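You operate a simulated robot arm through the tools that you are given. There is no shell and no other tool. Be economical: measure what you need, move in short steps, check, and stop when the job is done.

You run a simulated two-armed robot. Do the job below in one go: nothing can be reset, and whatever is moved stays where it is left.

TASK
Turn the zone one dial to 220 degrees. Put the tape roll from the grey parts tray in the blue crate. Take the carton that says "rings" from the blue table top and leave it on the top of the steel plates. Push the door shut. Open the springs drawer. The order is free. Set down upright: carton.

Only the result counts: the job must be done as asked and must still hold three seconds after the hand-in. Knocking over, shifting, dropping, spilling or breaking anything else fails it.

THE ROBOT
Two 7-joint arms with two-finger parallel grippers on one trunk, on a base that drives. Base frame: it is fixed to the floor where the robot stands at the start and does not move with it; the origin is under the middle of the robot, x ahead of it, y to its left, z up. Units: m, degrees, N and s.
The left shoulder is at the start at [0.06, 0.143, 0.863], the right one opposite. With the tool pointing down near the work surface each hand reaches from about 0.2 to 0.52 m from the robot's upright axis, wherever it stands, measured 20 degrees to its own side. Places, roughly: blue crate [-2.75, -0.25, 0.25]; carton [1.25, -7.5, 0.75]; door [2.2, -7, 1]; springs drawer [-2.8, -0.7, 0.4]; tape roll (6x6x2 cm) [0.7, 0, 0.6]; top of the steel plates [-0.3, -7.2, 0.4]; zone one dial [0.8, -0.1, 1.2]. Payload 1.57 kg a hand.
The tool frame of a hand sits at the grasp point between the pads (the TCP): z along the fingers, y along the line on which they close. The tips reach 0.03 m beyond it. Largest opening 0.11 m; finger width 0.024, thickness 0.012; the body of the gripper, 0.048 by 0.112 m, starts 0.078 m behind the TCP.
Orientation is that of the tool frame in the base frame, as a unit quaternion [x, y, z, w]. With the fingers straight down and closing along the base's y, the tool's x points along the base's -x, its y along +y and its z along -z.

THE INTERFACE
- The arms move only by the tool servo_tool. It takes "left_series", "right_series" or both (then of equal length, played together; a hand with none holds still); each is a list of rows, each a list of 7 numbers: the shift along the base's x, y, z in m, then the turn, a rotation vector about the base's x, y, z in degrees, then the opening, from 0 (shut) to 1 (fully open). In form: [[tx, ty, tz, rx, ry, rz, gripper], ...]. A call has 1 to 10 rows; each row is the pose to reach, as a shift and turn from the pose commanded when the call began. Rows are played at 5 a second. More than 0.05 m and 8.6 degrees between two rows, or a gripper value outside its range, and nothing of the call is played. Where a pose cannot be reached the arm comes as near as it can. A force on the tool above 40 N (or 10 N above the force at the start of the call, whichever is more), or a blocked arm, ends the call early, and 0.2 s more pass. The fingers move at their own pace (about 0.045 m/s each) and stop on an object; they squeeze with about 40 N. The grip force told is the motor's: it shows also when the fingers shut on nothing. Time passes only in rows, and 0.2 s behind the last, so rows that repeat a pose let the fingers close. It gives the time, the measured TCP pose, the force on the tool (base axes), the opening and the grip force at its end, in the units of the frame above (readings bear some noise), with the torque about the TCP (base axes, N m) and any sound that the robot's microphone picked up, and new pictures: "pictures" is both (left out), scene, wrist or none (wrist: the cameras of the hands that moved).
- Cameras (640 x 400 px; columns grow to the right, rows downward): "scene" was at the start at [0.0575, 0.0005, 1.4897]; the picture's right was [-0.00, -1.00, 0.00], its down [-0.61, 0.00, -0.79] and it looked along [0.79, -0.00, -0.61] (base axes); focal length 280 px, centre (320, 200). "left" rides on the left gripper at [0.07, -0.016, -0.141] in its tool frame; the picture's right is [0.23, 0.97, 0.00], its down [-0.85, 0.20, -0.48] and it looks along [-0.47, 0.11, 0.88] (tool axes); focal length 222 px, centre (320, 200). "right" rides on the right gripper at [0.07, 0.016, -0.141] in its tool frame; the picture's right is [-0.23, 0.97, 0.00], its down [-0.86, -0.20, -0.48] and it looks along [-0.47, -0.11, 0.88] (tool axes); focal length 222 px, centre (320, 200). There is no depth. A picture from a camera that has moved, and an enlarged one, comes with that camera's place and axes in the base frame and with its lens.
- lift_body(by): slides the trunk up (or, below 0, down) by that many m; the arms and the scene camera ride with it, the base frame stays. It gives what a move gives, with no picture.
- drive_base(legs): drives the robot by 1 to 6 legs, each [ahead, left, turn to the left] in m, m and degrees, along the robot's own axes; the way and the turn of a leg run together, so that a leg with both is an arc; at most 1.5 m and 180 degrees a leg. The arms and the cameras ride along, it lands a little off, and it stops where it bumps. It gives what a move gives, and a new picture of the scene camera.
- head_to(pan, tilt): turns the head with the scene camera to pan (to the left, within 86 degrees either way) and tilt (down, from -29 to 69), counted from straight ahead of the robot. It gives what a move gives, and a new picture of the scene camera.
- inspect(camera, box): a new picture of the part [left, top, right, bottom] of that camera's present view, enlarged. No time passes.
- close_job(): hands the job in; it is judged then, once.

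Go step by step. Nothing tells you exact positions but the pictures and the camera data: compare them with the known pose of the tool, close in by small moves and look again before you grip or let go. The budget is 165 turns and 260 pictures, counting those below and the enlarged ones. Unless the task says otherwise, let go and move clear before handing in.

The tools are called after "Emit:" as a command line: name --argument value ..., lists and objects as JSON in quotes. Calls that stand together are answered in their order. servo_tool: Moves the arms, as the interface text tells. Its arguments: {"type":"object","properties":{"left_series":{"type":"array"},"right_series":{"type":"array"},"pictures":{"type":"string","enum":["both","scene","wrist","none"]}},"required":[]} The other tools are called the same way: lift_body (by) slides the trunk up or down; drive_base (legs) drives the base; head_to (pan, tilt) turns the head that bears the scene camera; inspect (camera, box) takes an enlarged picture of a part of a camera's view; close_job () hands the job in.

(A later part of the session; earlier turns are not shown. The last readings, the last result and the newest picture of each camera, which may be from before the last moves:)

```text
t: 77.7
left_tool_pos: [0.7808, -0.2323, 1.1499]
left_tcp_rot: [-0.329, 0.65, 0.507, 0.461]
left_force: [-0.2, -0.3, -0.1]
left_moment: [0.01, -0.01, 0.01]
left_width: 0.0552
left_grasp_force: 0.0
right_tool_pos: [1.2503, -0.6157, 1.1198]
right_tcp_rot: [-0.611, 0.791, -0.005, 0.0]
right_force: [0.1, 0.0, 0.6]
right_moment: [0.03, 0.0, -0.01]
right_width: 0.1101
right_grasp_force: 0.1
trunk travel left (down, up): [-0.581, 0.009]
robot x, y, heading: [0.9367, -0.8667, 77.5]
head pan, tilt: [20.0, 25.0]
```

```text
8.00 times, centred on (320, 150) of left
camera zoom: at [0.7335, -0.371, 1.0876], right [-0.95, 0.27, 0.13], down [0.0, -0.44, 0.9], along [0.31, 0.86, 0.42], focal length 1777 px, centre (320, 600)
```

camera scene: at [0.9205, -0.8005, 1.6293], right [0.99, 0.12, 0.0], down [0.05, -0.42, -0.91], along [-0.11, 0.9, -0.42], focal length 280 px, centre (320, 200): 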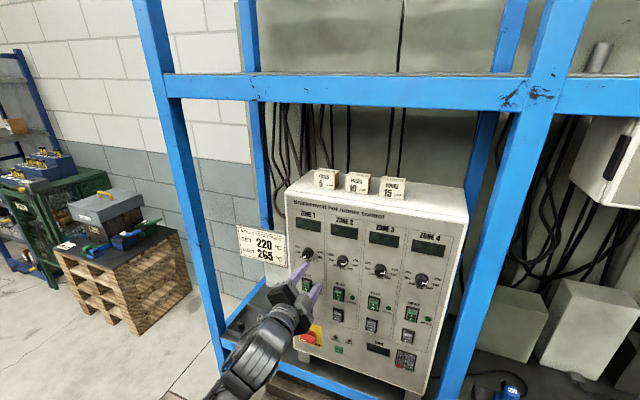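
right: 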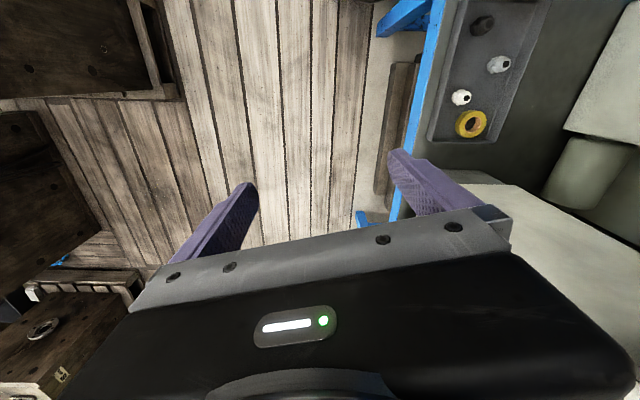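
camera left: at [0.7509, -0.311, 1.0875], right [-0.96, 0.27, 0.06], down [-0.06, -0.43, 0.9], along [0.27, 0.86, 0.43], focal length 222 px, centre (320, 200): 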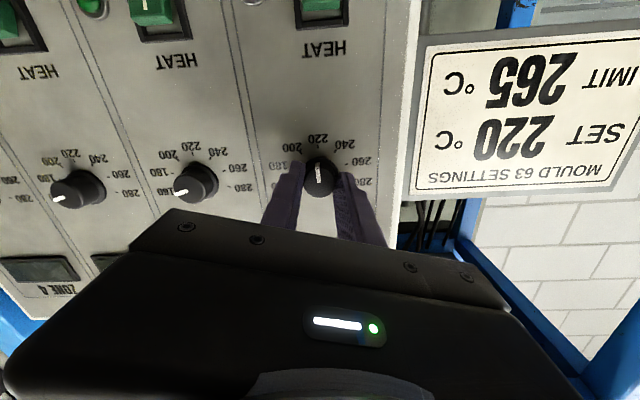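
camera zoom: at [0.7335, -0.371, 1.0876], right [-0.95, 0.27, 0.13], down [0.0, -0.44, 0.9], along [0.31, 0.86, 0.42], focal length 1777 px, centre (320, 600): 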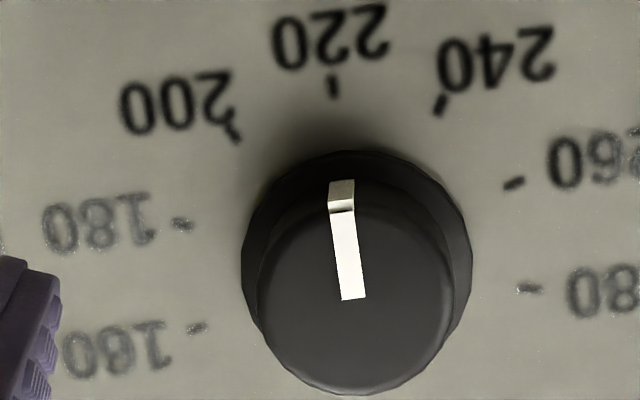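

The dial reads 220 now. I'll unroll and pitch the left hand back down along the reverse path before driving to the tape bay.

Emit:
servo_tool --left_series '[[-0.004, -0.015, 0, -1.9, -6.8, 0, 0.6], [-0.008, -0.03, 0, -3.8, -13.5, 0, 0.7], [-0.01, -0.04, 0, -5.6, -20.2, 0, 0.7], [-0.01, -0.04, 0, -5.6, -20.2, 0, 0.7]]' --pictures "none"

Emit:
servo_tool --left_series '[[0.0, -0.02, 0, -8.0, 1.85, 0, 0.7], [0.0, -0.04, 0, -16.0, 3.7, 0, 0.7], [0.0, -0.06, 0, -24, 5.5, 0, 0.7], [0.0, -0.08, 0, -32, 7.4, 0, 0.7], [0.0, -0.1, 0, -40, 9.2, 0, 0.7], [0.0, -0.12, 0, -48, 11.1, 0, 0.7], [0.0, -0.14, 0, -56, 12.9, 0, 0.7], [0.01, -0.16, 0.0, -64, 14.8, 0, 0.7], [0.02, -0.18, 0.0, -72, 16.6, 0, 0.7], [0.02, -0.2, 0.0, -80, 18.5, 0, 0.7]]' --pictures "scene"

```text
t: 78.7
left_tool_pos: [0.7713, -0.2734, 1.1498]
left_tcp_rot: [-0.434, 0.583, 0.408, 0.552]
left_force: [-0.2, 1.4, 0.8]
left_moment: [-0.02, -0.03, -0.02]
left_width: 0.0772
left_grasp_force: 0.0
right_tool_pos: [1.2509, -0.615, 1.1197]
right_tcp_rot: [-0.612, 0.791, -0.006, -0.001]
right_force: [0.8, 0.3, -0.2]
right_moment: [-0.02, -0.02, 0.0]
right_width: 0.1101
right_grasp_force: 0.0
trunk travel left (down, up): [-0.581, 0.009]
robot x, y, heading: [0.9375, -0.8634, 77.1]
head pan, tilt: [20.0, 25.0]
```

```text
t: 80.9
left_tool_pos: [0.7923, -0.4736, 1.1495]
left_tcp_rot: [-0.62, 0.783, 0.0, 0.05]
left_force: [1.3, -0.1, -0.6]
left_moment: [-0.01, 0.03, 0.05]
left_width: 0.077
left_grasp_force: 0.1
right_tool_pos: [1.2519, -0.6154, 1.1186]
right_tcp_rot: [-0.612, 0.791, -0.005, -0.001]
right_force: [0.8, -0.1, -0.3]
right_moment: [0.0, 0.04, -0.02]
right_width: 0.11
right_grasp_force: 0.0
trunk travel left (down, up): [-0.581, 0.009]
robot x, y, heading: [0.9344, -0.8658, 77.6]
head pan, tilt: [20.0, 25.0]
camera scene: at [0.9198, -0.8006, 1.6292], right [0.99, 0.12, 0.0], down [0.05, -0.42, -0.91], along [-0.11, 0.9, -0.42], focal length 280 px, centre (320, 200)
```

scene: 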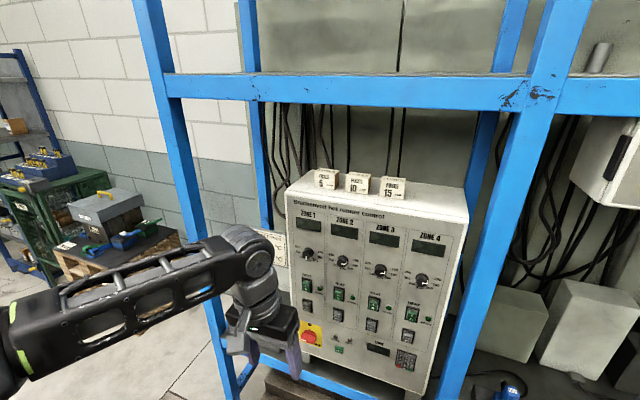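

Tool is down again. I'll lower the trunk, tuck the right hand, lower the left hand, and then move to the tape bay.

Emit:
lift_body --by -0.33

Emit:
servo_tool --left_series '[[0.0, 0.0, -0.03, -3, 0.7, 0, 0.8], [0, 0, -0.06, -5.7, 1.3, 0, 0.8], [0, 0, -0.09, -5.7, 1.3, 0, 0.8]]' --right_series '[[-0.01, -0.035, 0, 0, 0, 0, 1], [-0.02, -0.07, 0, 0, 0, 0, 1], [-0.025, -0.1, 0, 0, 0, 0, 1]]' --pictures "none"

Emit:
drive_base --legs '[[0.15, 0.1, 0]]'

Emit:
inspect --camera "left" --box '[0, 0, 640, 400]'

```text
t: 84.1
left_tool_pos: [0.7896, -0.4728, 0.8199]
left_tcp_rot: [-0.619, 0.783, 0.0, 0.052]
left_force: [0.4, 0.8, -0.4]
left_moment: [-0.01, 0.02, 0.0]
left_width: 0.0769
left_grasp_force: 0.1
right_tool_pos: [1.2505, -0.6145, 0.7883]
right_tcp_rot: [-0.611, 0.791, -0.004, -0.003]
right_force: [-0.1, -0.7, -0.1]
right_moment: [0.02, -0.05, 0.02]
right_width: 0.11
right_grasp_force: 0.0
trunk travel left (down, up): [-0.251, 0.339]
robot x, y, heading: [0.9358, -0.8634, 77.3]
head pan, tilt: [20.0, 25.0]
```

```text
t: 84.9
left_tool_pos: [0.7887, -0.4727, 0.7291]
left_tcp_rot: [-0.622, 0.783, -0.033, 0.012]
left_force: [-0.1, -1.3, 0.2]
left_moment: [-0.06, -0.01, -0.03]
left_width: 0.088
left_grasp_force: 0.1
right_tool_pos: [1.2244, -0.715, 0.7895]
right_tcp_rot: [-0.612, 0.791, -0.005, -0.001]
right_force: [-0.5, -0.4, 0.7]
right_moment: [-0.01, 0.01, -0.02]
right_width: 0.11
right_grasp_force: 0.1
trunk travel left (down, up): [-0.251, 0.339]
robot x, y, heading: [0.9353, -0.8634, 77.3]
head pan, tilt: [20.0, 25.0]
```

```text
t: 86.5
left_tool_pos: [0.7272, -0.3019, 0.7285]
left_tcp_rot: [-0.621, 0.783, -0.034, 0.012]
left_force: [-0.1, -0.2, -0.8]
left_moment: [0.02, -0.01, 0.0]
left_width: 0.0877
left_grasp_force: 0.0
right_tool_pos: [1.1615, -0.5453, 0.7892]
right_tcp_rot: [-0.61, 0.792, -0.005, -0.002]
right_force: [-0.5, 0.4, 0.9]
right_moment: [-0.02, -0.01, -0.02]
right_width: 0.1101
right_grasp_force: 0.1
trunk travel left (down, up): [-0.251, 0.339]
robot x, y, heading: [0.8718, -0.6918, 77.1]
head pan, tilt: [20.0, 25.0]
camera scene: at [0.854, -0.6305, 1.2992], right [0.99, 0.12, 0.0], down [0.05, -0.42, -0.91], along [-0.11, 0.9, -0.42], focal length 280 px, centre (320, 200)
```

scene: 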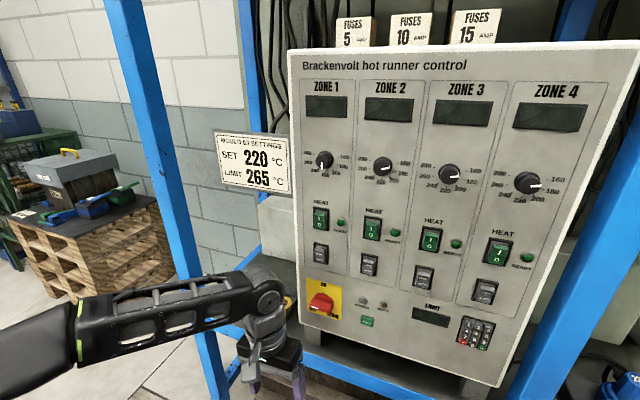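

```text
1.00 times, centred on (320, 200) of left (not enlarged: the box is as wide or as high as the picture)
camera zoom: at [0.7183, -0.3691, 0.8725], right [-1.0, 0.0, -0.06], down [-0.03, 0.9, 0.45], along [0.05, 0.45, -0.89], focal length 222 px, centre (320, 200)
```

zoom: 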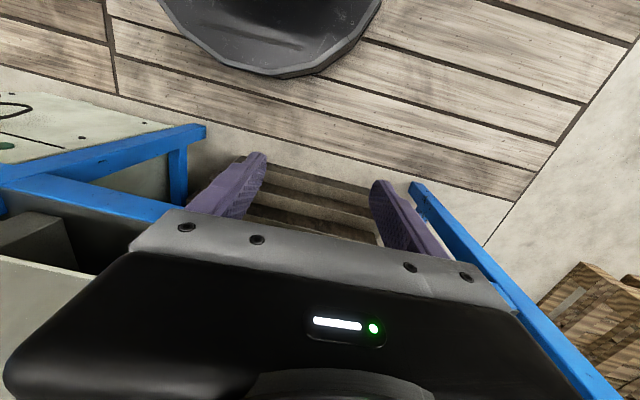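

The dial clearly reads 220. Now I'll move the rest of the way, so the hand enters the bay below the sign.

Emit:
lift_body --by -0.03

Emit:
drive_base --legs '[[0.0, 0.15, 0], [0.13, 0, 0]]'

Emit:
inspect --camera "left" --box '[0, 0, 640, 400]'

```text
t: 87.2
left_tool_pos: [0.7264, -0.3025, 0.6996]
left_tcp_rot: [-0.62, 0.784, -0.033, 0.012]
left_force: [0.1, 0.1, 0.2]
left_moment: [-0.02, 0.01, 0.02]
left_width: 0.0879
left_grasp_force: 0.0
right_tool_pos: [1.1613, -0.545, 0.758]
right_tcp_rot: [-0.61, 0.792, -0.006, -0.002]
right_force: [0.0, 0.9, -0.2]
right_moment: [0.01, 0.0, 0.01]
right_width: 0.1101
right_grasp_force: 0.0
trunk travel left (down, up): [-0.221, 0.369]
robot x, y, heading: [0.87, -0.69, 77.0]
head pan, tilt: [20.0, 25.0]
```

```text
t: 89.5
left_tool_pos: [0.6081, -0.1422, 0.6985]
left_tcp_rot: [-0.62, 0.784, -0.033, 0.011]
left_force: [-0.7, 0.2, -0.6]
left_moment: [-0.01, -0.01, 0.03]
left_width: 0.0878
left_grasp_force: 0.0
right_tool_pos: [1.0443, -0.3838, 0.7583]
right_tcp_rot: [-0.61, 0.793, -0.006, -0.001]
right_force: [0.9, 0.2, 0.1]
right_moment: [-0.01, 0.0, 0.01]
right_width: 0.1099
right_grasp_force: 0.1
trunk travel left (down, up): [-0.221, 0.369]
robot x, y, heading: [0.755, -0.5353, 77.2]
head pan, tilt: [20.0, 25.0]
camera scene: at [0.7369, -0.4694, 1.2692], right [0.99, 0.12, 0.0], down [0.05, -0.42, -0.91], along [-0.11, 0.9, -0.42], focal length 280 px, centre (320, 200)
```

scene: 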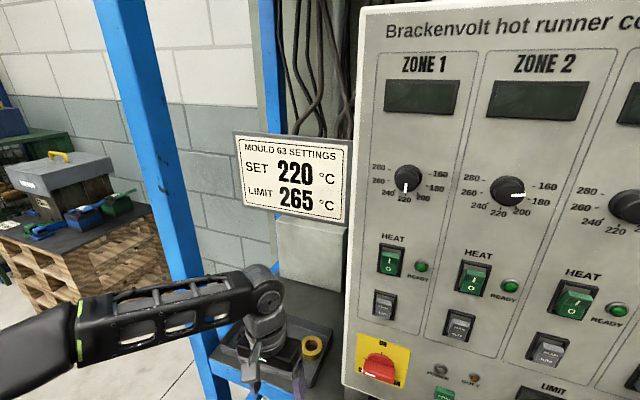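

```text
1.00 times, centred on (320, 200) of left (not enlarged: the box is as wide or as high as the picture)
camera zoom: at [0.601, -0.208, 0.8426], right [-1.0, 0.0, -0.06], down [-0.03, 0.9, 0.45], along [0.05, 0.45, -0.89], focal length 222 px, centre (320, 200)
```

zoom: 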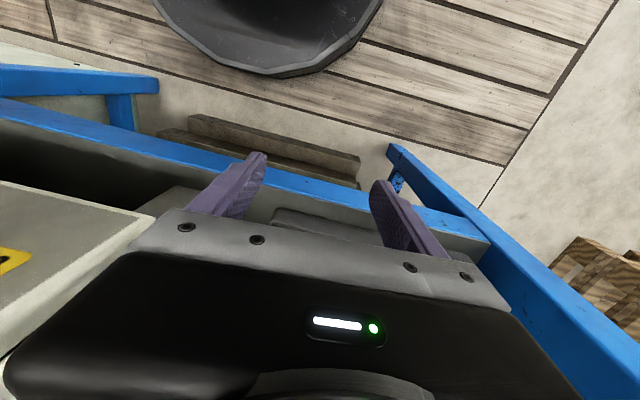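

Emit:
head_to --pan 10 --tilt 45

Emit:
inspect --camera "scene" --box '[180, 170, 340, 270]'

```text
t: 90.3
left_tool_pos: [0.6085, -0.1415, 0.6993]
left_tcp_rot: [-0.62, 0.784, -0.033, 0.011]
left_force: [0.7, -0.1, 0.8]
left_moment: [0.01, 0.01, 0.0]
left_width: 0.0881
left_grasp_force: 0.2
right_tool_pos: [1.0445, -0.3847, 0.7593]
right_tcp_rot: [-0.61, 0.792, -0.006, -0.002]
right_force: [0.5, 0.2, 0.7]
right_moment: [0.01, -0.02, 0.01]
right_width: 0.1098
right_grasp_force: 0.1
trunk travel left (down, up): [-0.221, 0.369]
robot x, y, heading: [0.7545, -0.5347, 77.2]
head pan, tilt: [10.0, 45.0]
camera scene: at [0.7524, -0.4796, 1.2387], right [1.0, -0.05, 0.0], down [-0.04, -0.71, -0.71], along [0.04, 0.71, -0.71], focal length 280 px, centre (320, 200)
```

scene: 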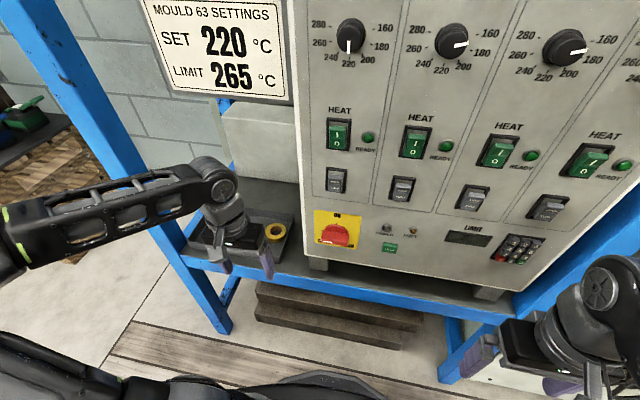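

```text
4.00 times, centred on (260, 220) of scene
camera zoom: at [0.7524, -0.4796, 1.2387], right [1.0, -0.05, 0.0], down [-0.04, -0.71, -0.71], along [0.04, 0.71, -0.71], focal length 1118 px, centre (560, 120)
```

zoom: 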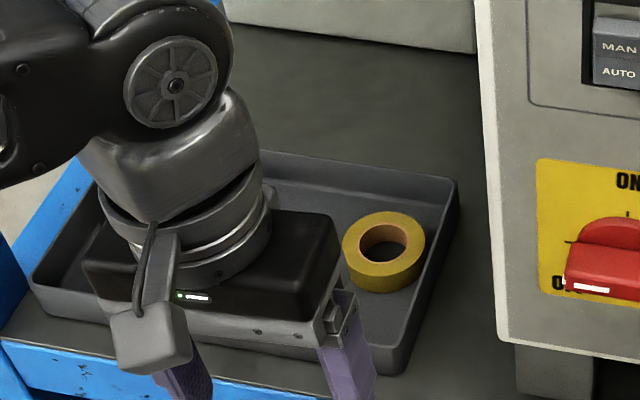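

The tape is 1 cm from the tray's right wall, so the fingers must close along the depth direction. I'll yaw the hand -90° while moving above the tape.

Emit:
servo_tool --left_series '[[0.0, 0.0, 0.01, 0, 0, -8.4, 0.75], [0.0, 0.0, 0.01, 0, 0, -16.8, 0.75], [0.0, 0.01, 0.01, 0, 0, -25.2, 0.75], [0.0, 0.02, 0.01, 0, 0, -33.6, 0.75], [0.005, 0.04, 0.01, 0, 0, -42, 0.75], [0.01, 0.06, 0.01, 0, 0, -50.4, 0.75], [0.015, 0.08, 0.01, 0, 0, -58.8, 0.75], [0.02, 0.1, 0.01, 0, 0, -67.2, 0.75], [0.03, 0.12, 0.01, 0, 0, -75.6, 0.75], [0.04, 0.14, 0.01, 0, 0, -84, 0.75]]' --pictures "both"

```text
t: 92.5
left_tool_pos: [0.6492, -0.0008, 0.7098]
left_tcp_rot: [0.064, 0.997, -0.033, -0.013]
left_force: [-0.7, 0.0, 0.4]
left_moment: [0.02, 0.01, 0.01]
left_width: 0.0824
left_grasp_force: 0.1
right_tool_pos: [1.0449, -0.3831, 0.7593]
right_tcp_rot: [-0.611, 0.791, -0.005, -0.001]
right_force: [0.1, -0.2, 0.4]
right_moment: [-0.01, -0.01, 0.03]
right_width: 0.1099
right_grasp_force: 0.1
trunk travel left (down, up): [-0.221, 0.369]
robot x, y, heading: [0.7571, -0.5344, 76.9]
head pan, tilt: [10.0, 45.0]
camera scene: at [0.7525, -0.4797, 1.2386], right [1.0, -0.05, 0.0], down [-0.04, -0.71, -0.71], along [0.04, 0.71, -0.71], focal length 280 px, centre (320, 200)
camera left: at [0.5827, 0.0004, 0.8531], right [-0.1, 0.99, -0.06], down [0.89, 0.12, 0.45], along [0.45, -0.01, -0.89], focal length 222 px, centre (320, 200)
```

scene: 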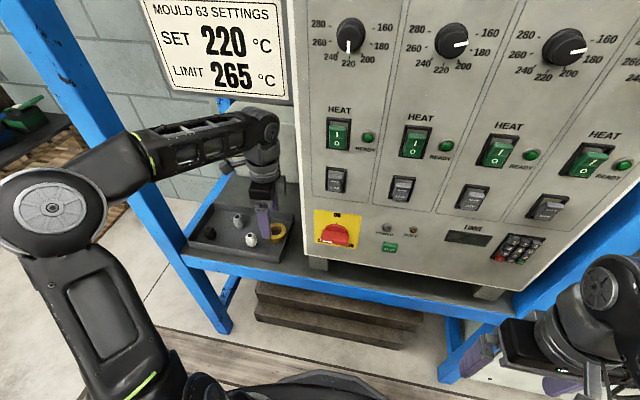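
left: 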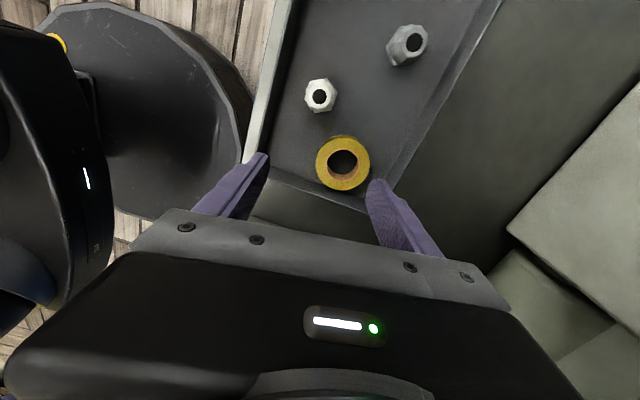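

Emit:
servo_tool --left_series '[[0.005, 0.018, 0, 3.7, -1.7, 0, 0.75], [0.005, 0.018, -0.03, 3.7, -1.7, 0, 0.75], [0.005, 0.018, -0.06, 3.7, -1.7, 0, 0.75]]' --pictures "wrist"

Emit:
inspect --camera "scene" --box '[180, 170, 340, 270]'

```text
t: 93.3
left_tool_pos: [0.6544, 0.0171, 0.6499]
left_tcp_rot: [0.063, 0.998, 0.001, -0.001]
left_force: [0.2, -0.3, 0.3]
left_moment: [0.01, 0.02, 0.04]
left_width: 0.0822
left_grasp_force: 0.1
right_tool_pos: [1.0439, -0.3843, 0.7584]
right_tcp_rot: [-0.611, 0.792, -0.006, -0.001]
right_force: [0.1, -0.1, -0.3]
right_moment: [0.0, 0.01, -0.01]
right_width: 0.1099
right_grasp_force: 0.1
trunk travel left (down, up): [-0.221, 0.369]
robot x, y, heading: [0.7564, -0.5324, 76.8]
head pan, tilt: [10.0, 45.0]
camera left: at [0.5837, 0.0095, 0.7898], right [-0.1, 0.99, 0.0], down [0.87, 0.09, 0.48], along [0.48, 0.05, -0.88], focal length 222 px, centre (320, 200)
```

left: 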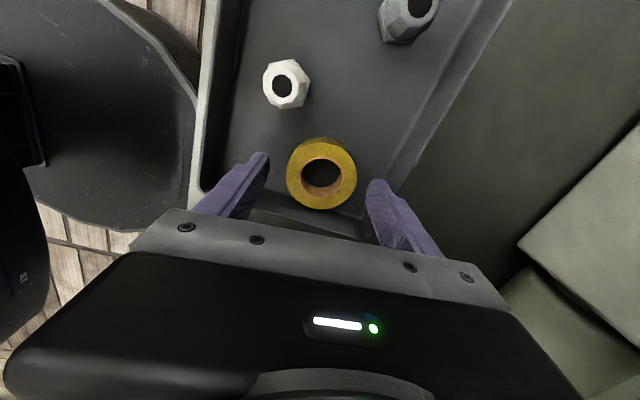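

```text
4.00 times, centred on (260, 220) of scene
camera zoom: at [0.7525, -0.4796, 1.2387], right [1.0, -0.05, 0.0], down [-0.04, -0.71, -0.71], along [0.04, 0.71, -0.71], focal length 1118 px, centre (560, 120)
```

zoom: 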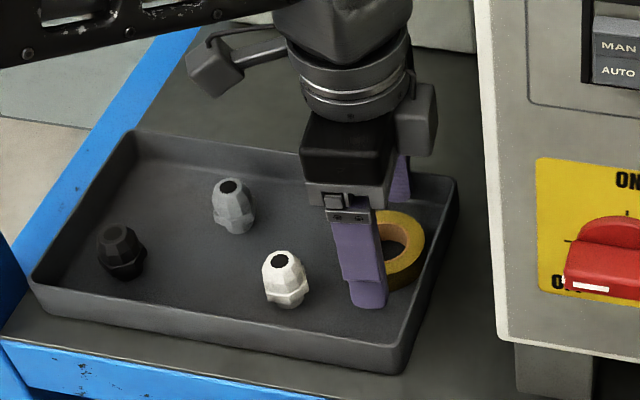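

Aligned. Descend the last 1.8 cm and close.

Emit:
servo_tool --left_series '[[0, 0, -0.01, 0, 0, 0, 0.75], [0, 0, -0.018, 0, 0, 0, 0.75], [0, 0, -0.018, 0, 0, 0, 0.4], [0, 0, -0.018, 0, 0, 0, 0.4], [0, 0, -0.018, 0, 0, 0, 0.3], [0, 0, -0.018, 0, 0, 0, 0.3]]' --pictures "wrist"

```text
t: 94.2
left_tool_pos: [0.6542, 0.0153, 0.6358]
left_tcp_rot: [0.063, 0.998, 0.001, -0.002]
left_force: [-2.1, -2.1, 19.4]
left_moment: [-0.72, -0.1, -0.09]
left_width: 0.0565
left_grasp_force: 6.6
right_tool_pos: [1.0448, -0.3847, 0.7594]
right_tcp_rot: [-0.611, 0.792, -0.005, -0.001]
right_force: [0.0, -0.4, -1.1]
right_moment: [0.03, -0.05, 0.01]
right_width: 0.1102
right_grasp_force: 0.0
trunk travel left (down, up): [-0.221, 0.369]
robot x, y, heading: [0.7523, -0.5325, 77.1]
head pan, tilt: [10.0, 45.0]
stopped in row 4 (left hand): the force on the tool passed its limit at 43 N (the readings are from after the stop); the commanded pose is now the measured one
camera left: at [0.5841, 0.007, 0.7761], right [-0.1, 0.99, 0.0], down [0.87, 0.09, 0.48], along [0.47, 0.05, -0.88], focal length 222 px, centre (320, 200)
```

left: 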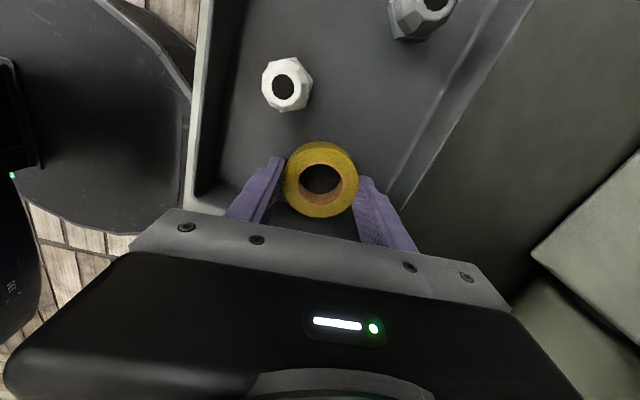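

Emit:
servo_tool --left_series '[[0, 0, 0.004, 0, 0, 0, 0.5], [0, 0, 0.004, 0, 0, 0, 0.2], [0, 0, 0.004, 0, 0, 0, 0.2], [0, 0, 0.004, 0, 0, 0, 0.2], [0, 0, 0.03, 0, 0, 0, 0.2], [0, 0, 0.06, 0, 0, 0, 0.2]]' --pictures "both"

```text
t: 95.5
left_tool_pos: [0.6539, 0.0151, 0.692]
left_tcp_rot: [0.062, 0.998, -0.001, -0.001]
left_force: [0.3, -0.8, -0.9]
left_moment: [-0.03, -0.02, 0.0]
left_width: 0.0553
left_grasp_force: 40.5
right_tool_pos: [1.0443, -0.3843, 0.7594]
right_tcp_rot: [-0.611, 0.792, -0.006, -0.001]
right_force: [-0.2, -0.3, -0.3]
right_moment: [-0.02, -0.01, 0.0]
right_width: 0.11
right_grasp_force: 0.0
trunk travel left (down, up): [-0.221, 0.369]
robot x, y, heading: [0.7566, -0.5318, 77.1]
head pan, tilt: [10.0, 45.0]
camera scene: at [0.7523, -0.4797, 1.2386], right [1.0, -0.05, 0.0], down [-0.04, -0.71, -0.71], along [0.04, 0.71, -0.71], focal length 280 px, centre (320, 200)
camera left: at [0.5827, 0.0078, 0.834], right [-0.1, 0.99, 0.0], down [0.87, 0.09, 0.48], along [0.47, 0.05, -0.88], focal length 222 px, centre (320, 200)
```

scene: 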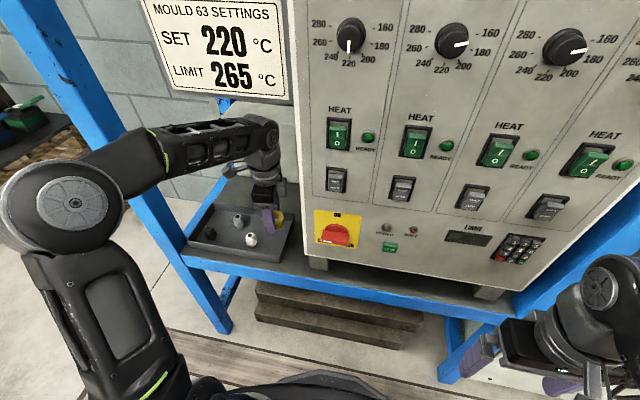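
left: 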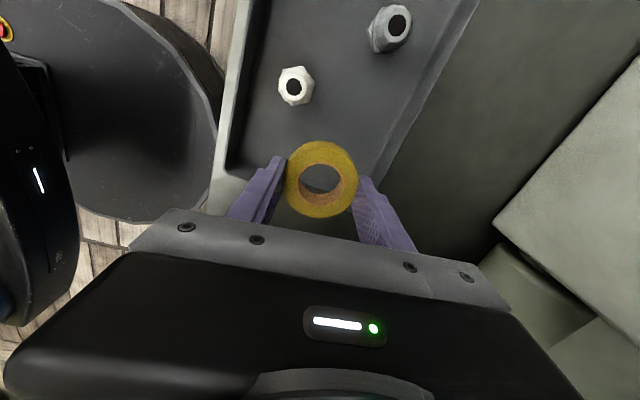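

Tape in hand. I'll back straight out, raise the trunk, and tuck the hand while yawing it back.

Emit:
drive_base --legs '[[-0.25, 0, 0]]'

Emit:
servo_tool --left_series '[[0.0, -0.02, 0.02, 0, 0, 8.4, 0.2], [0.0, -0.045, 0.04, 0, 0, 16.8, 0.2], [0.0, -0.07, 0.06, 0, 0, 25.2, 0.2], [0.0, -0.1, 0.08, 0, 0, 33.6, 0.2], [0.0, -0.125, 0.1, 0, 0, 42, 0.2], [0.0, -0.15, 0.12, 0, 0, 50.4, 0.2], [0.005, -0.175, 0.14, 0, 0, 58.8, 0.2], [0.01, -0.2, 0.16, 0, 0, 67.2, 0.2], [0.014, -0.225, 0.18, 0, 0, 75.6, 0.2], [0.014, -0.25, 0.18, 0, 0, 84, 0.2]]' --pictures "none"

Emit:
lift_body --by 0.24

Emit:
head_to --pan 20 --tilt 35

```text
t: 97.4
left_tool_pos: [0.5974, -0.229, 0.6937]
left_tcp_rot: [0.062, 0.998, -0.001, -0.001]
left_force: [0.6, 0.5, 0.3]
left_moment: [-0.02, 0.0, -0.01]
left_width: 0.0552
left_grasp_force: 40.2
right_tool_pos: [0.9883, -0.6278, 0.7588]
right_tcp_rot: [-0.611, 0.792, -0.005, -0.001]
right_force: [0.5, 0.4, 0.2]
right_moment: [0.0, 0.03, -0.02]
right_width: 0.1101
right_grasp_force: 0.0
trunk travel left (down, up): [-0.221, 0.369]
robot x, y, heading: [0.6984, -0.7753, 76.8]
head pan, tilt: [10.0, 45.0]
camera scene: at [0.6964, -0.7237, 1.2386], right [1.0, -0.05, 0.0], down [-0.04, -0.71, -0.71], along [0.04, 0.71, -0.71], focal length 280 px, centre (320, 200)
```

scene: 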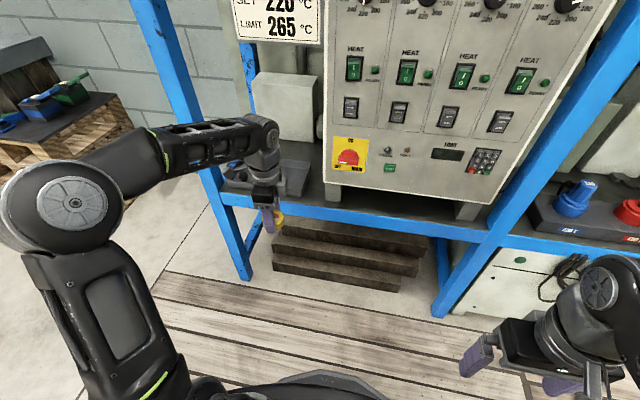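

```text
t: 99.6
left_tool_pos: [0.6318, -0.4491, 0.8014]
left_tcp_rot: [-0.587, 0.81, -0.002, -0.001]
left_force: [0.1, 0.3, -0.5]
left_moment: [-0.03, -0.01, 0.01]
left_width: 0.0554
left_grasp_force: 39.9
left hand out of reach, approached as far as the arm can: row 7, 8, 9, 10
right_tool_pos: [0.9883, -0.6276, 0.7586]
right_tcp_rot: [-0.611, 0.792, -0.005, -0.001]
right_force: [-0.7, -0.1, -0.6]
right_moment: [-0.06, -0.01, -0.01]
right_width: 0.11
right_grasp_force: 0.1
trunk travel left (down, up): [-0.221, 0.369]
robot x, y, heading: [0.6993, -0.7773, 77.0]
head pan, tilt: [10.0, 45.0]
```

```text
t: 102.1
left_tool_pos: [0.6316, -0.4495, 1.0422]
left_tcp_rot: [-0.585, 0.811, -0.001, 0.0]
left_force: [0.2, -0.3, -0.2]
left_moment: [0.01, -0.01, 0.02]
left_width: 0.0552
left_grasp_force: 40.1
right_tool_pos: [0.99, -0.6264, 0.9992]
right_tcp_rot: [-0.611, 0.792, -0.006, -0.001]
right_force: [0.1, 0.2, -0.6]
right_moment: [0.0, 0.0, -0.04]
right_width: 0.1098
right_grasp_force: 0.2
trunk travel left (down, up): [-0.461, 0.129]
robot x, y, heading: [0.6978, -0.7755, 77.3]
head pan, tilt: [10.0, 45.0]
```

```text
t: 102.8
left_tool_pos: [0.6322, -0.4498, 1.0419]
left_tcp_rot: [-0.585, 0.811, -0.002, 0.0]
left_force: [0.7, 0.1, -0.1]
left_moment: [0.0, -0.01, -0.01]
left_width: 0.0554
left_grasp_force: 39.7
right_tool_pos: [0.9886, -0.6279, 0.9989]
right_tcp_rot: [-0.611, 0.792, -0.006, -0.001]
right_force: [0.1, -0.1, -0.3]
right_moment: [0.0, 0.04, 0.0]
right_width: 0.1102
right_grasp_force: 0.2
trunk travel left (down, up): [-0.461, 0.129]
robot x, y, heading: [0.6999, -0.775, 77.1]
head pan, tilt: [20.0, 35.0]
camera scene: at [0.6815, -0.7176, 1.4934], right [0.99, 0.12, 0.0], down [0.07, -0.57, -0.82], along [-0.1, 0.81, -0.57], focal length 280 px, centre (320, 200)
```

scene: 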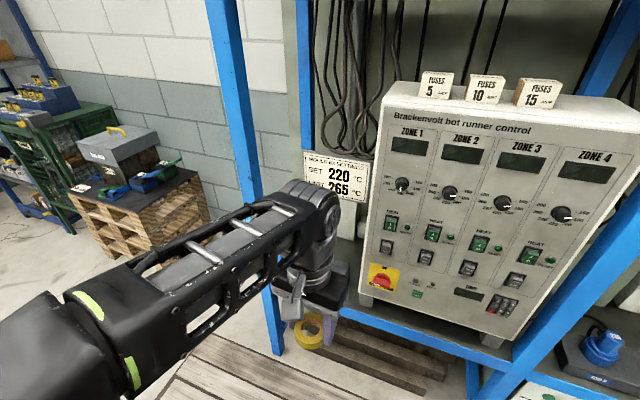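

I'll sidestep to the turning spot, then turn left to face the crate side and view the way.

Emit:
drive_base --legs '[[0.18, -0.17, 0], [0, 0, 103]]'

Emit:
head_to --pan 0 --tilt 30

```text
t: 108.9
left_tool_pos: [0.6002, -0.7807, 1.0417]
left_tcp_rot: [0.999, -0.044, 0.0, -0.001]
left_force: [0.3, 0.1, -0.7]
left_moment: [0.0, 0.02, 0.0]
left_width: 0.0547
left_grasp_force: 40.0
right_tool_pos: [0.6922, -0.3935, 0.9991]
right_tcp_rot: [1.0, -0.012, 0.004, -0.003]
right_force: [-0.1, 0.6, -0.9]
right_moment: [-0.01, -0.02, -0.02]
right_width: 0.1099
right_grasp_force: 0.1
trunk travel left (down, up): [-0.461, 0.129]
robot x, y, heading: [0.899, -0.642, -179.8]
head pan, tilt: [20.0, 35.0]
camera scene: at [0.8515, -0.6714, 1.4935], right [-0.35, 0.94, 0.0], down [0.54, 0.2, -0.82], along [-0.77, -0.29, -0.57], focal length 280 px, centre (320, 200)
```

scene: 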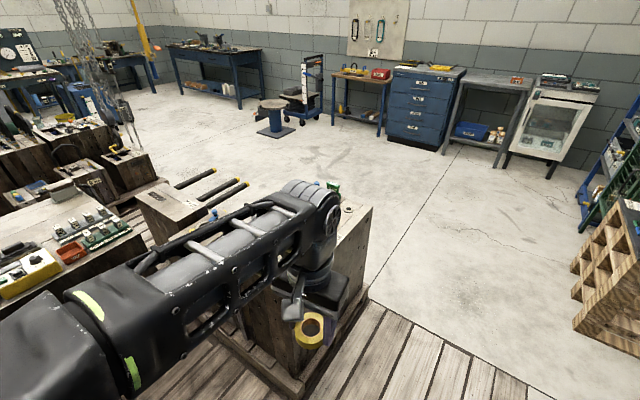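

```text
t: 109.8
left_tool_pos: [0.6011, -0.7812, 1.0415]
left_tcp_rot: [0.999, -0.043, 0.001, -0.001]
left_force: [0.1, 0.0, -0.5]
left_moment: [0.0, 0.01, -0.01]
left_width: 0.0545
left_grasp_force: 39.9
right_tool_pos: [0.6927, -0.3928, 0.998]
right_tcp_rot: [1.0, -0.012, 0.004, -0.003]
right_force: [0.0, 0.2, -1.3]
right_moment: [0.01, 0.02, -0.02]
right_width: 0.1101
right_grasp_force: 0.1
trunk travel left (down, up): [-0.461, 0.129]
robot x, y, heading: [0.9032, -0.6446, -179.6]
head pan, tilt: [0.0, 30.0]
camera scene: at [0.8436, -0.6414, 1.5012], right [-0.01, 1.0, 0.0], down [0.5, 0.0, -0.87], along [-0.87, -0.01, -0.5], focal length 280 px, centre (320, 200)
```

scene: 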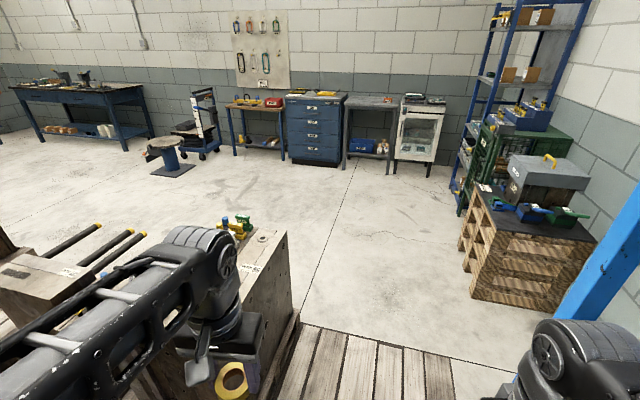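

The blue crate is a small blue bin on a low shelf next to the blue drawer unit. I'll thread the lane forward.

Emit:
drive_base --legs '[[0.1, -0.11, 0], [0.4, -0.03, 0], [0.5, -0.06, 0], [0.7, -0.02, 0]]'

```text
t: 119.2
left_tool_pos: [-1.0925, -0.581, 1.0412]
left_tcp_rot: [0.999, -0.039, 0.002, -0.001]
left_force: [0.0, -0.9, -0.3]
left_moment: [0.02, 0.01, 0.04]
left_width: 0.0545
left_grasp_force: 40.6
right_tool_pos: [-1.0031, -0.1933, 1.0001]
right_tcp_rot: [1.0, -0.008, 0.004, -0.003]
right_force: [0.5, -0.5, 0.1]
right_moment: [0.03, -0.02, 0.03]
right_width: 0.1101
right_grasp_force: 0.1
trunk travel left (down, up): [-0.461, 0.129]
robot x, y, heading: [-0.7876, -0.4386, -179.2]
head pan, tilt: [0.0, 30.0]
camera scene: at [-0.8501, -0.4391, 1.5012], right [-0.02, 1.0, 0.0], down [0.5, 0.01, -0.87], along [-0.87, -0.01, -0.5], focal length 280 px, centre (320, 200)
```

scene: 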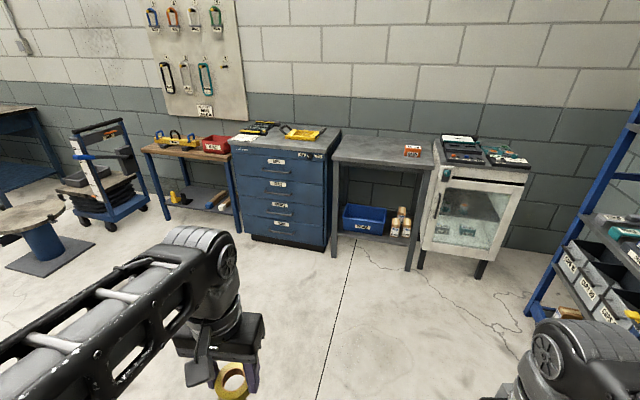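

Emit:
inspect --camera "scene" --box '[225, 140, 345, 215]'

Emit:
inspect --camera "scene" --box '[330, 180, 426, 240]'

```text
5.33 times, centred on (285, 178) of scene
camera zoom: at [-0.8501, -0.4391, 1.5012], right [-0.02, 1.0, 0.0], down [0.5, 0.01, -0.87], along [-0.87, -0.01, -0.5], focal length 1491 px, centre (507, 320)
```

zoom: 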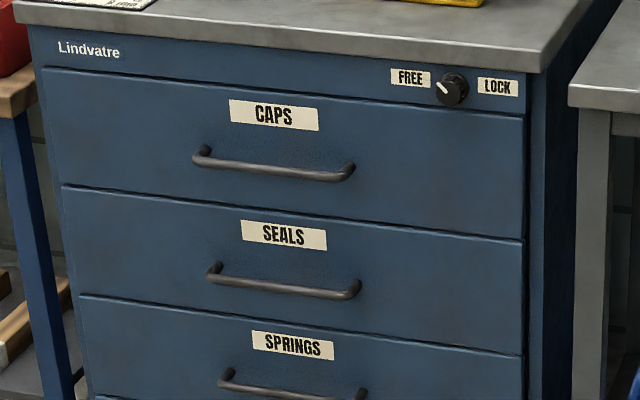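

```text
6.67 times, centred on (378, 210) of scene
camera zoom: at [-0.8501, -0.4391, 1.5012], right [-0.02, 1.0, 0.0], down [0.5, 0.01, -0.87], along [-0.87, -0.01, -0.5], focal length 1863 px, centre (-67, 133)
```

zoom: 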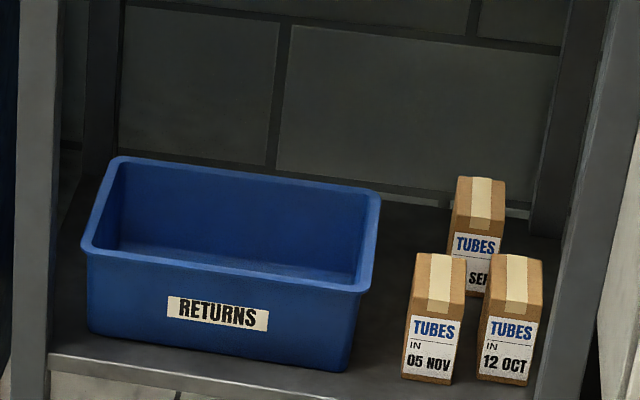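

"RETURNS" is the blue crate; the drawer lock points to FREE and the springs drawer is third from the top. Approaching the crate.

Emit:
drive_base --legs '[[0.9, -0.38, -1]]'

Emit:
head_to --pan 10 --tilt 45

```text
t: 124.3
left_tool_pos: [-2.0025, -0.2051, 1.0429]
left_tcp_rot: [0.999, -0.047, 0.002, -0.001]
left_force: [0.0, -0.7, -0.1]
left_moment: [-0.02, -0.01, -0.02]
left_width: 0.0543
left_grasp_force: 40.3
right_tool_pos: [-1.9086, 0.1812, 0.9988]
right_tcp_rot: [1.0, -0.015, 0.004, -0.003]
right_force: [-0.4, -0.2, -0.4]
right_moment: [-0.01, 0.0, 0.01]
right_width: 0.11
right_grasp_force: 0.1
trunk travel left (down, up): [-0.461, 0.129]
robot x, y, heading: [-1.6957, -0.0666, -179.8]
head pan, tilt: [0.0, 30.0]
camera scene: at [-1.7595, -0.067, 1.5012], right [0.0, 1.0, 0.0], down [0.5, 0.0, -0.87], along [-0.87, 0.0, -0.5], focal length 280 px, centre (320, 200)
```

scene: 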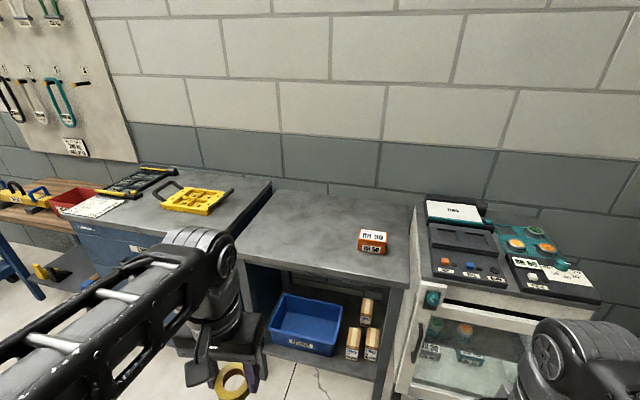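

```text
t: 125.1
left_tool_pos: [-2.0033, -0.2053, 1.0423]
left_tcp_rot: [0.999, -0.048, 0.001, -0.001]
left_force: [0.8, -0.2, 0.6]
left_moment: [0.04, -0.01, -0.01]
left_width: 0.0542
left_grasp_force: 39.7
right_tool_pos: [-1.9101, 0.1814, 0.9997]
right_tcp_rot: [1.0, -0.016, 0.003, -0.003]
right_force: [0.3, -0.2, -0.1]
right_moment: [0.0, 0.0, -0.01]
right_width: 0.11
right_grasp_force: 0.0
trunk travel left (down, up): [-0.461, 0.129]
robot x, y, heading: [-1.697, -0.0692, -179.9]
head pan, tilt: [10.0, 45.0]
camera scene: at [-1.7489, -0.0812, 1.4787], right [-0.17, 0.98, 0.0], down [0.7, 0.12, -0.71], along [-0.7, -0.12, -0.71], focal length 280 px, centre (320, 200)
```

scene: 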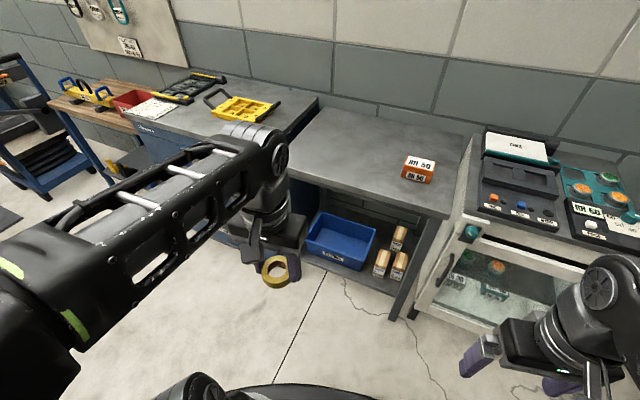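

Crate rim centre is at about [-2.65, -0.12, 0.34] on a shelf angled ~10°. I'll square up to heading 170°, lower the trunk and pitch the hand 45° forward before going in under the table top.

Emit:
drive_base --legs '[[0.2, 0, -10]]'

Emit:
lift_body --by -0.4

Emit:
servo_tool --left_series '[[-0.025, 0.005, -0.02, 1.3, 7.4, 0, 0.2], [-0.05, 0.01, -0.04, 2.6, 14.8, 0, 0.2], [-0.075, 0.015, -0.06, 3.9, 22.2, 0, 0.2], [-0.1, 0.018, -0.08, 5.2, 29.6, 0, 0.2], [-0.12, 0.02, -0.1, 6.5, 37, 0, 0.2], [-0.14, 0.025, -0.12, 7.8, 44.3, 0, 0.2], [-0.14, 0.025, -0.15, 7.8, 44.3, 0, 0.2]]' --pictures "both"

```text
t: 126.7
left_tool_pos: [-2.2204, -0.1328, 1.0419]
left_tcp_rot: [0.991, -0.135, 0.002, 0.0]
left_force: [0.2, -0.1, 0.2]
left_moment: [0.04, -0.04, -0.01]
left_width: 0.0543
left_grasp_force: 39.9
right_tool_pos: [-2.0601, 0.2313, 0.9979]
right_tcp_rot: [0.995, -0.103, 0.005, -0.003]
right_force: [-0.8, 0.6, -0.5]
right_moment: [-0.02, -0.02, -0.01]
right_width: 0.1099
right_grasp_force: 0.0
trunk travel left (down, up): [-0.461, 0.129]
robot x, y, heading: [-1.8955, -0.0521, 170.2]
head pan, tilt: [10.0, 45.0]
camera scene: at [-1.9486, -0.0548, 1.4786], right [0.0, 1.0, 0.0], down [0.71, 0.0, -0.71], along [-0.71, 0.0, -0.71], focal length 280 px, centre (320, 200)
```

scene: 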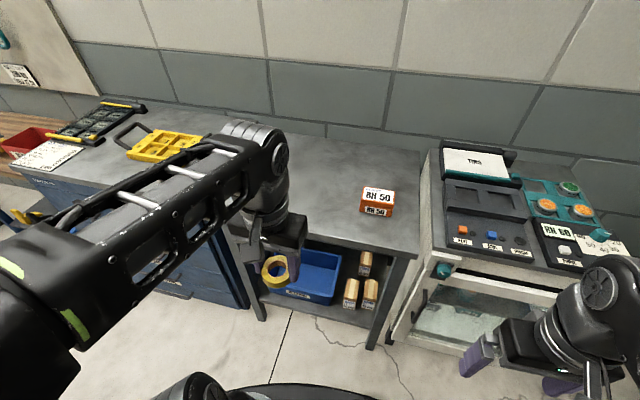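

```text
t: 130.5
left_tool_pos: [-2.2188, -0.1341, 0.6411]
left_tcp_rot: [0.991, -0.135, 0.001, -0.001]
left_force: [0.8, 1.3, -0.3]
left_moment: [0.0, 0.02, -0.02]
left_width: 0.0542
left_grasp_force: 39.8
right_tool_pos: [-2.0593, 0.2315, 0.5987]
right_tcp_rot: [0.995, -0.103, 0.004, -0.003]
right_force: [-0.3, 0.0, -0.5]
right_moment: [-0.03, 0.0, -0.02]
right_width: 0.1099
right_grasp_force: 0.1
trunk travel left (down, up): [-0.061, 0.529]
robot x, y, heading: [-1.8942, -0.0509, 169.9]
head pan, tilt: [10.0, 45.0]
```

```text
t: 132.1
left_tool_pos: [-2.3823, -0.0969, 0.4962]
left_tcp_rot: [0.916, -0.126, -0.38, -0.017]
left_force: [-0.5, 0.7, -0.4]
left_moment: [-0.02, 0.02, 0.04]
left_width: 0.0543
left_grasp_force: 39.4
left hand out of reach, approached as far as the arm can: row 6, 7
right_tool_pos: [-2.0592, 0.232, 0.5986]
right_tcp_rot: [0.995, -0.103, 0.004, -0.003]
right_force: [-0.1, -0.3, -0.1]
right_moment: [0.04, 0.02, 0.01]
right_width: 0.1099
right_grasp_force: 0.0
trunk travel left (down, up): [-0.061, 0.529]
robot x, y, heading: [-1.8967, -0.0475, 169.9]
head pan, tilt: [10.0, 45.0]
camera scene: at [-1.9473, -0.0552, 1.0786], right [0.0, 1.0, 0.0], down [0.71, 0.0, -0.71], along [-0.71, 0.0, -0.71], focal length 280 px, centre (320, 200)
camera left: at [-2.232, -0.1139, 0.5458], right [-0.08, -0.99, -0.1], down [-0.3, -0.07, 0.95], along [-0.95, 0.1, -0.29], focal length 222 px, centre (320, 200)
```

scene: 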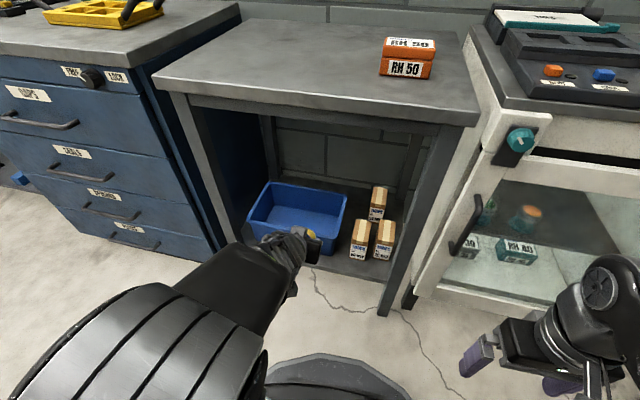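
left: 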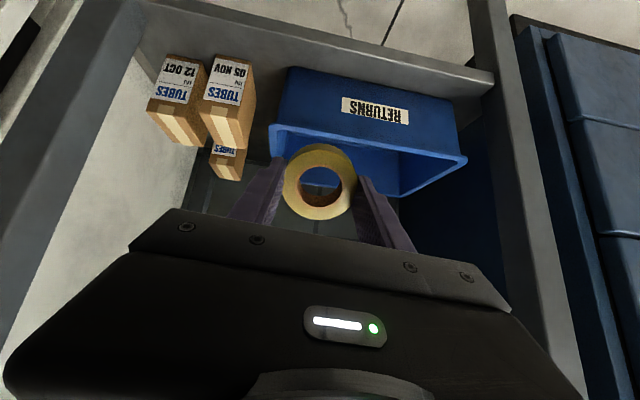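

The view is good: crate rim about x -2.54…-2.70, y -0.30…0.03, z≈0.355. I'll drive 13 cm in and check.

Emit:
drive_base --legs '[[0.13, 0.04, 0]]'

Emit:
servo_tool --left_series '[[-0.03, 0.0, -0.01, 0, 0, 0, 0.2], [-0.06, 0.0, -0.02, 0, 0, 0, 0.2], [-0.09, 0, -0.03, 0, 0, 0, 0.2]]' --pictures "both"

```text
t: 133.4
left_tool_pos: [-2.5169, -0.1142, 0.4964]
left_tcp_rot: [0.917, -0.124, -0.38, -0.015]
left_force: [-0.1, 1.0, 0.1]
left_moment: [0.02, -0.03, 0.0]
left_width: 0.0543
left_grasp_force: 40.7
right_tool_pos: [-2.1944, 0.2152, 0.5996]
right_tcp_rot: [0.995, -0.103, 0.004, -0.003]
right_force: [1.7, 0.0, 0.1]
right_moment: [0.0, 0.0, -0.01]
right_width: 0.1099
right_grasp_force: 0.0
trunk travel left (down, up): [-0.061, 0.529]
robot x, y, heading: [-2.0309, -0.0713, 170.0]
head pan, tilt: [10.0, 45.0]
camera scene: at [-2.0826, -0.072, 1.0786], right [0.0, 1.0, 0.0], down [0.71, 0.0, -0.71], along [-0.71, 0.0, -0.71], focal length 280 px, centre (320, 200)
```

scene: 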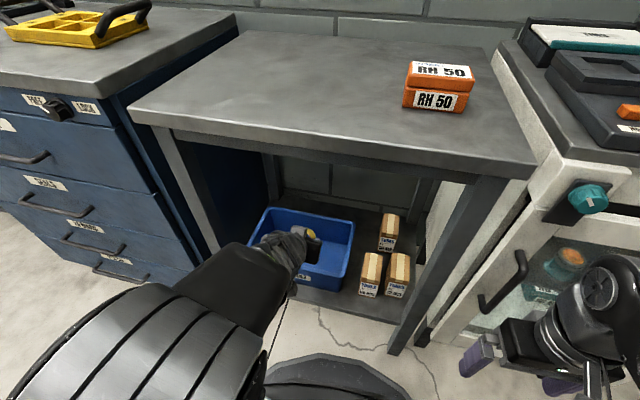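

```text
t: 134.2
left_tool_pos: [-2.6082, -0.1149, 0.4654]
left_tcp_rot: [0.916, -0.124, -0.381, -0.014]
left_force: [0.3, 0.9, -0.5]
left_moment: [-0.04, -0.01, -0.02]
left_width: 0.0542
left_grasp_force: 39.8
right_tool_pos: [-2.1955, 0.2144, 0.5985]
right_tcp_rot: [0.995, -0.103, 0.004, -0.003]
right_force: [-1.2, 0.1, 0.6]
right_moment: [0.01, 0.03, 0.03]
right_width: 0.1098
right_grasp_force: 0.1
trunk travel left (down, up): [-0.061, 0.529]
robot x, y, heading: [-2.0333, -0.0689, 170.0]
head pan, tilt: [10.0, 45.0]
camera scene: at [-2.0825, -0.072, 1.0787], right [0.0, 1.0, 0.0], down [0.71, 0.0, -0.71], along [-0.71, 0.0, -0.71], focal length 280 px, centre (320, 200)
camera left: at [-2.4576, -0.1314, 0.5155], right [-0.08, -0.99, -0.09], down [-0.3, -0.07, 0.95], along [-0.95, 0.1, -0.29], focal length 222 px, centre (320, 200)
```

scene: 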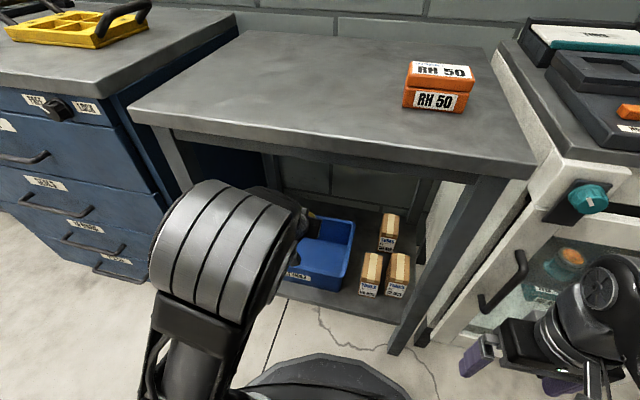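
left: 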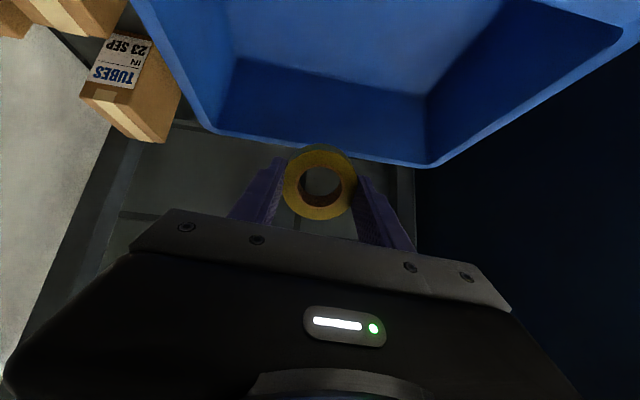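

Tape is over the crate interior. Lowering to just inside the rim.

Emit:
servo_tool --left_series '[[-0.01, 0.0, -0.03, 0, 0, 0, 0.2], [-0.02, 0.0, -0.06, 0, 0, 0, 0.2], [-0.022, 0, -0.09, 0, 0, 0, 0.2], [-0.022, 0, -0.1, 0, 0, 0, 0.2]]' --pictures "both"

```text
t: 135.2
left_tool_pos: [-2.6295, -0.1152, 0.3653]
left_tcp_rot: [0.916, -0.124, -0.38, -0.015]
left_force: [-0.3, 0.6, -0.9]
left_moment: [0.01, 0.01, 0.0]
left_width: 0.0541
left_grasp_force: 39.8
right_tool_pos: [-2.1954, 0.2154, 0.5997]
right_tcp_rot: [0.995, -0.102, 0.004, -0.004]
right_force: [1.0, 0.0, -0.6]
right_moment: [0.01, -0.06, 0.03]
right_width: 0.1102
right_grasp_force: 0.1
trunk travel left (down, up): [-0.061, 0.529]
robot x, y, heading: [-2.0321, -0.0703, 170.3]
head pan, tilt: [10.0, 45.0]
camera scene: at [-2.0827, -0.072, 1.0787], right [0.0, 1.0, 0.0], down [0.71, 0.0, -0.71], along [-0.71, 0.0, -0.71], focal length 280 px, centre (320, 200)
camera left: at [-2.4797, -0.1311, 0.4156], right [-0.08, -0.99, -0.1], down [-0.3, -0.07, 0.95], along [-0.95, 0.1, -0.29], focal length 222 px, centre (320, 200)
```

scene: 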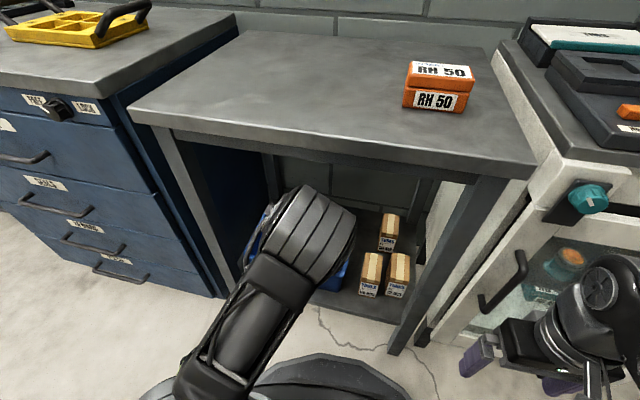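
left: 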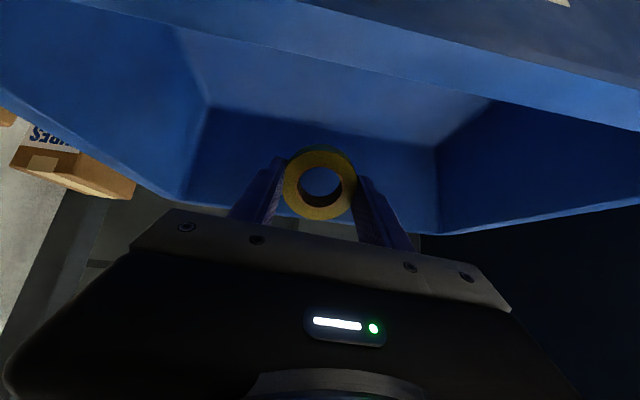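

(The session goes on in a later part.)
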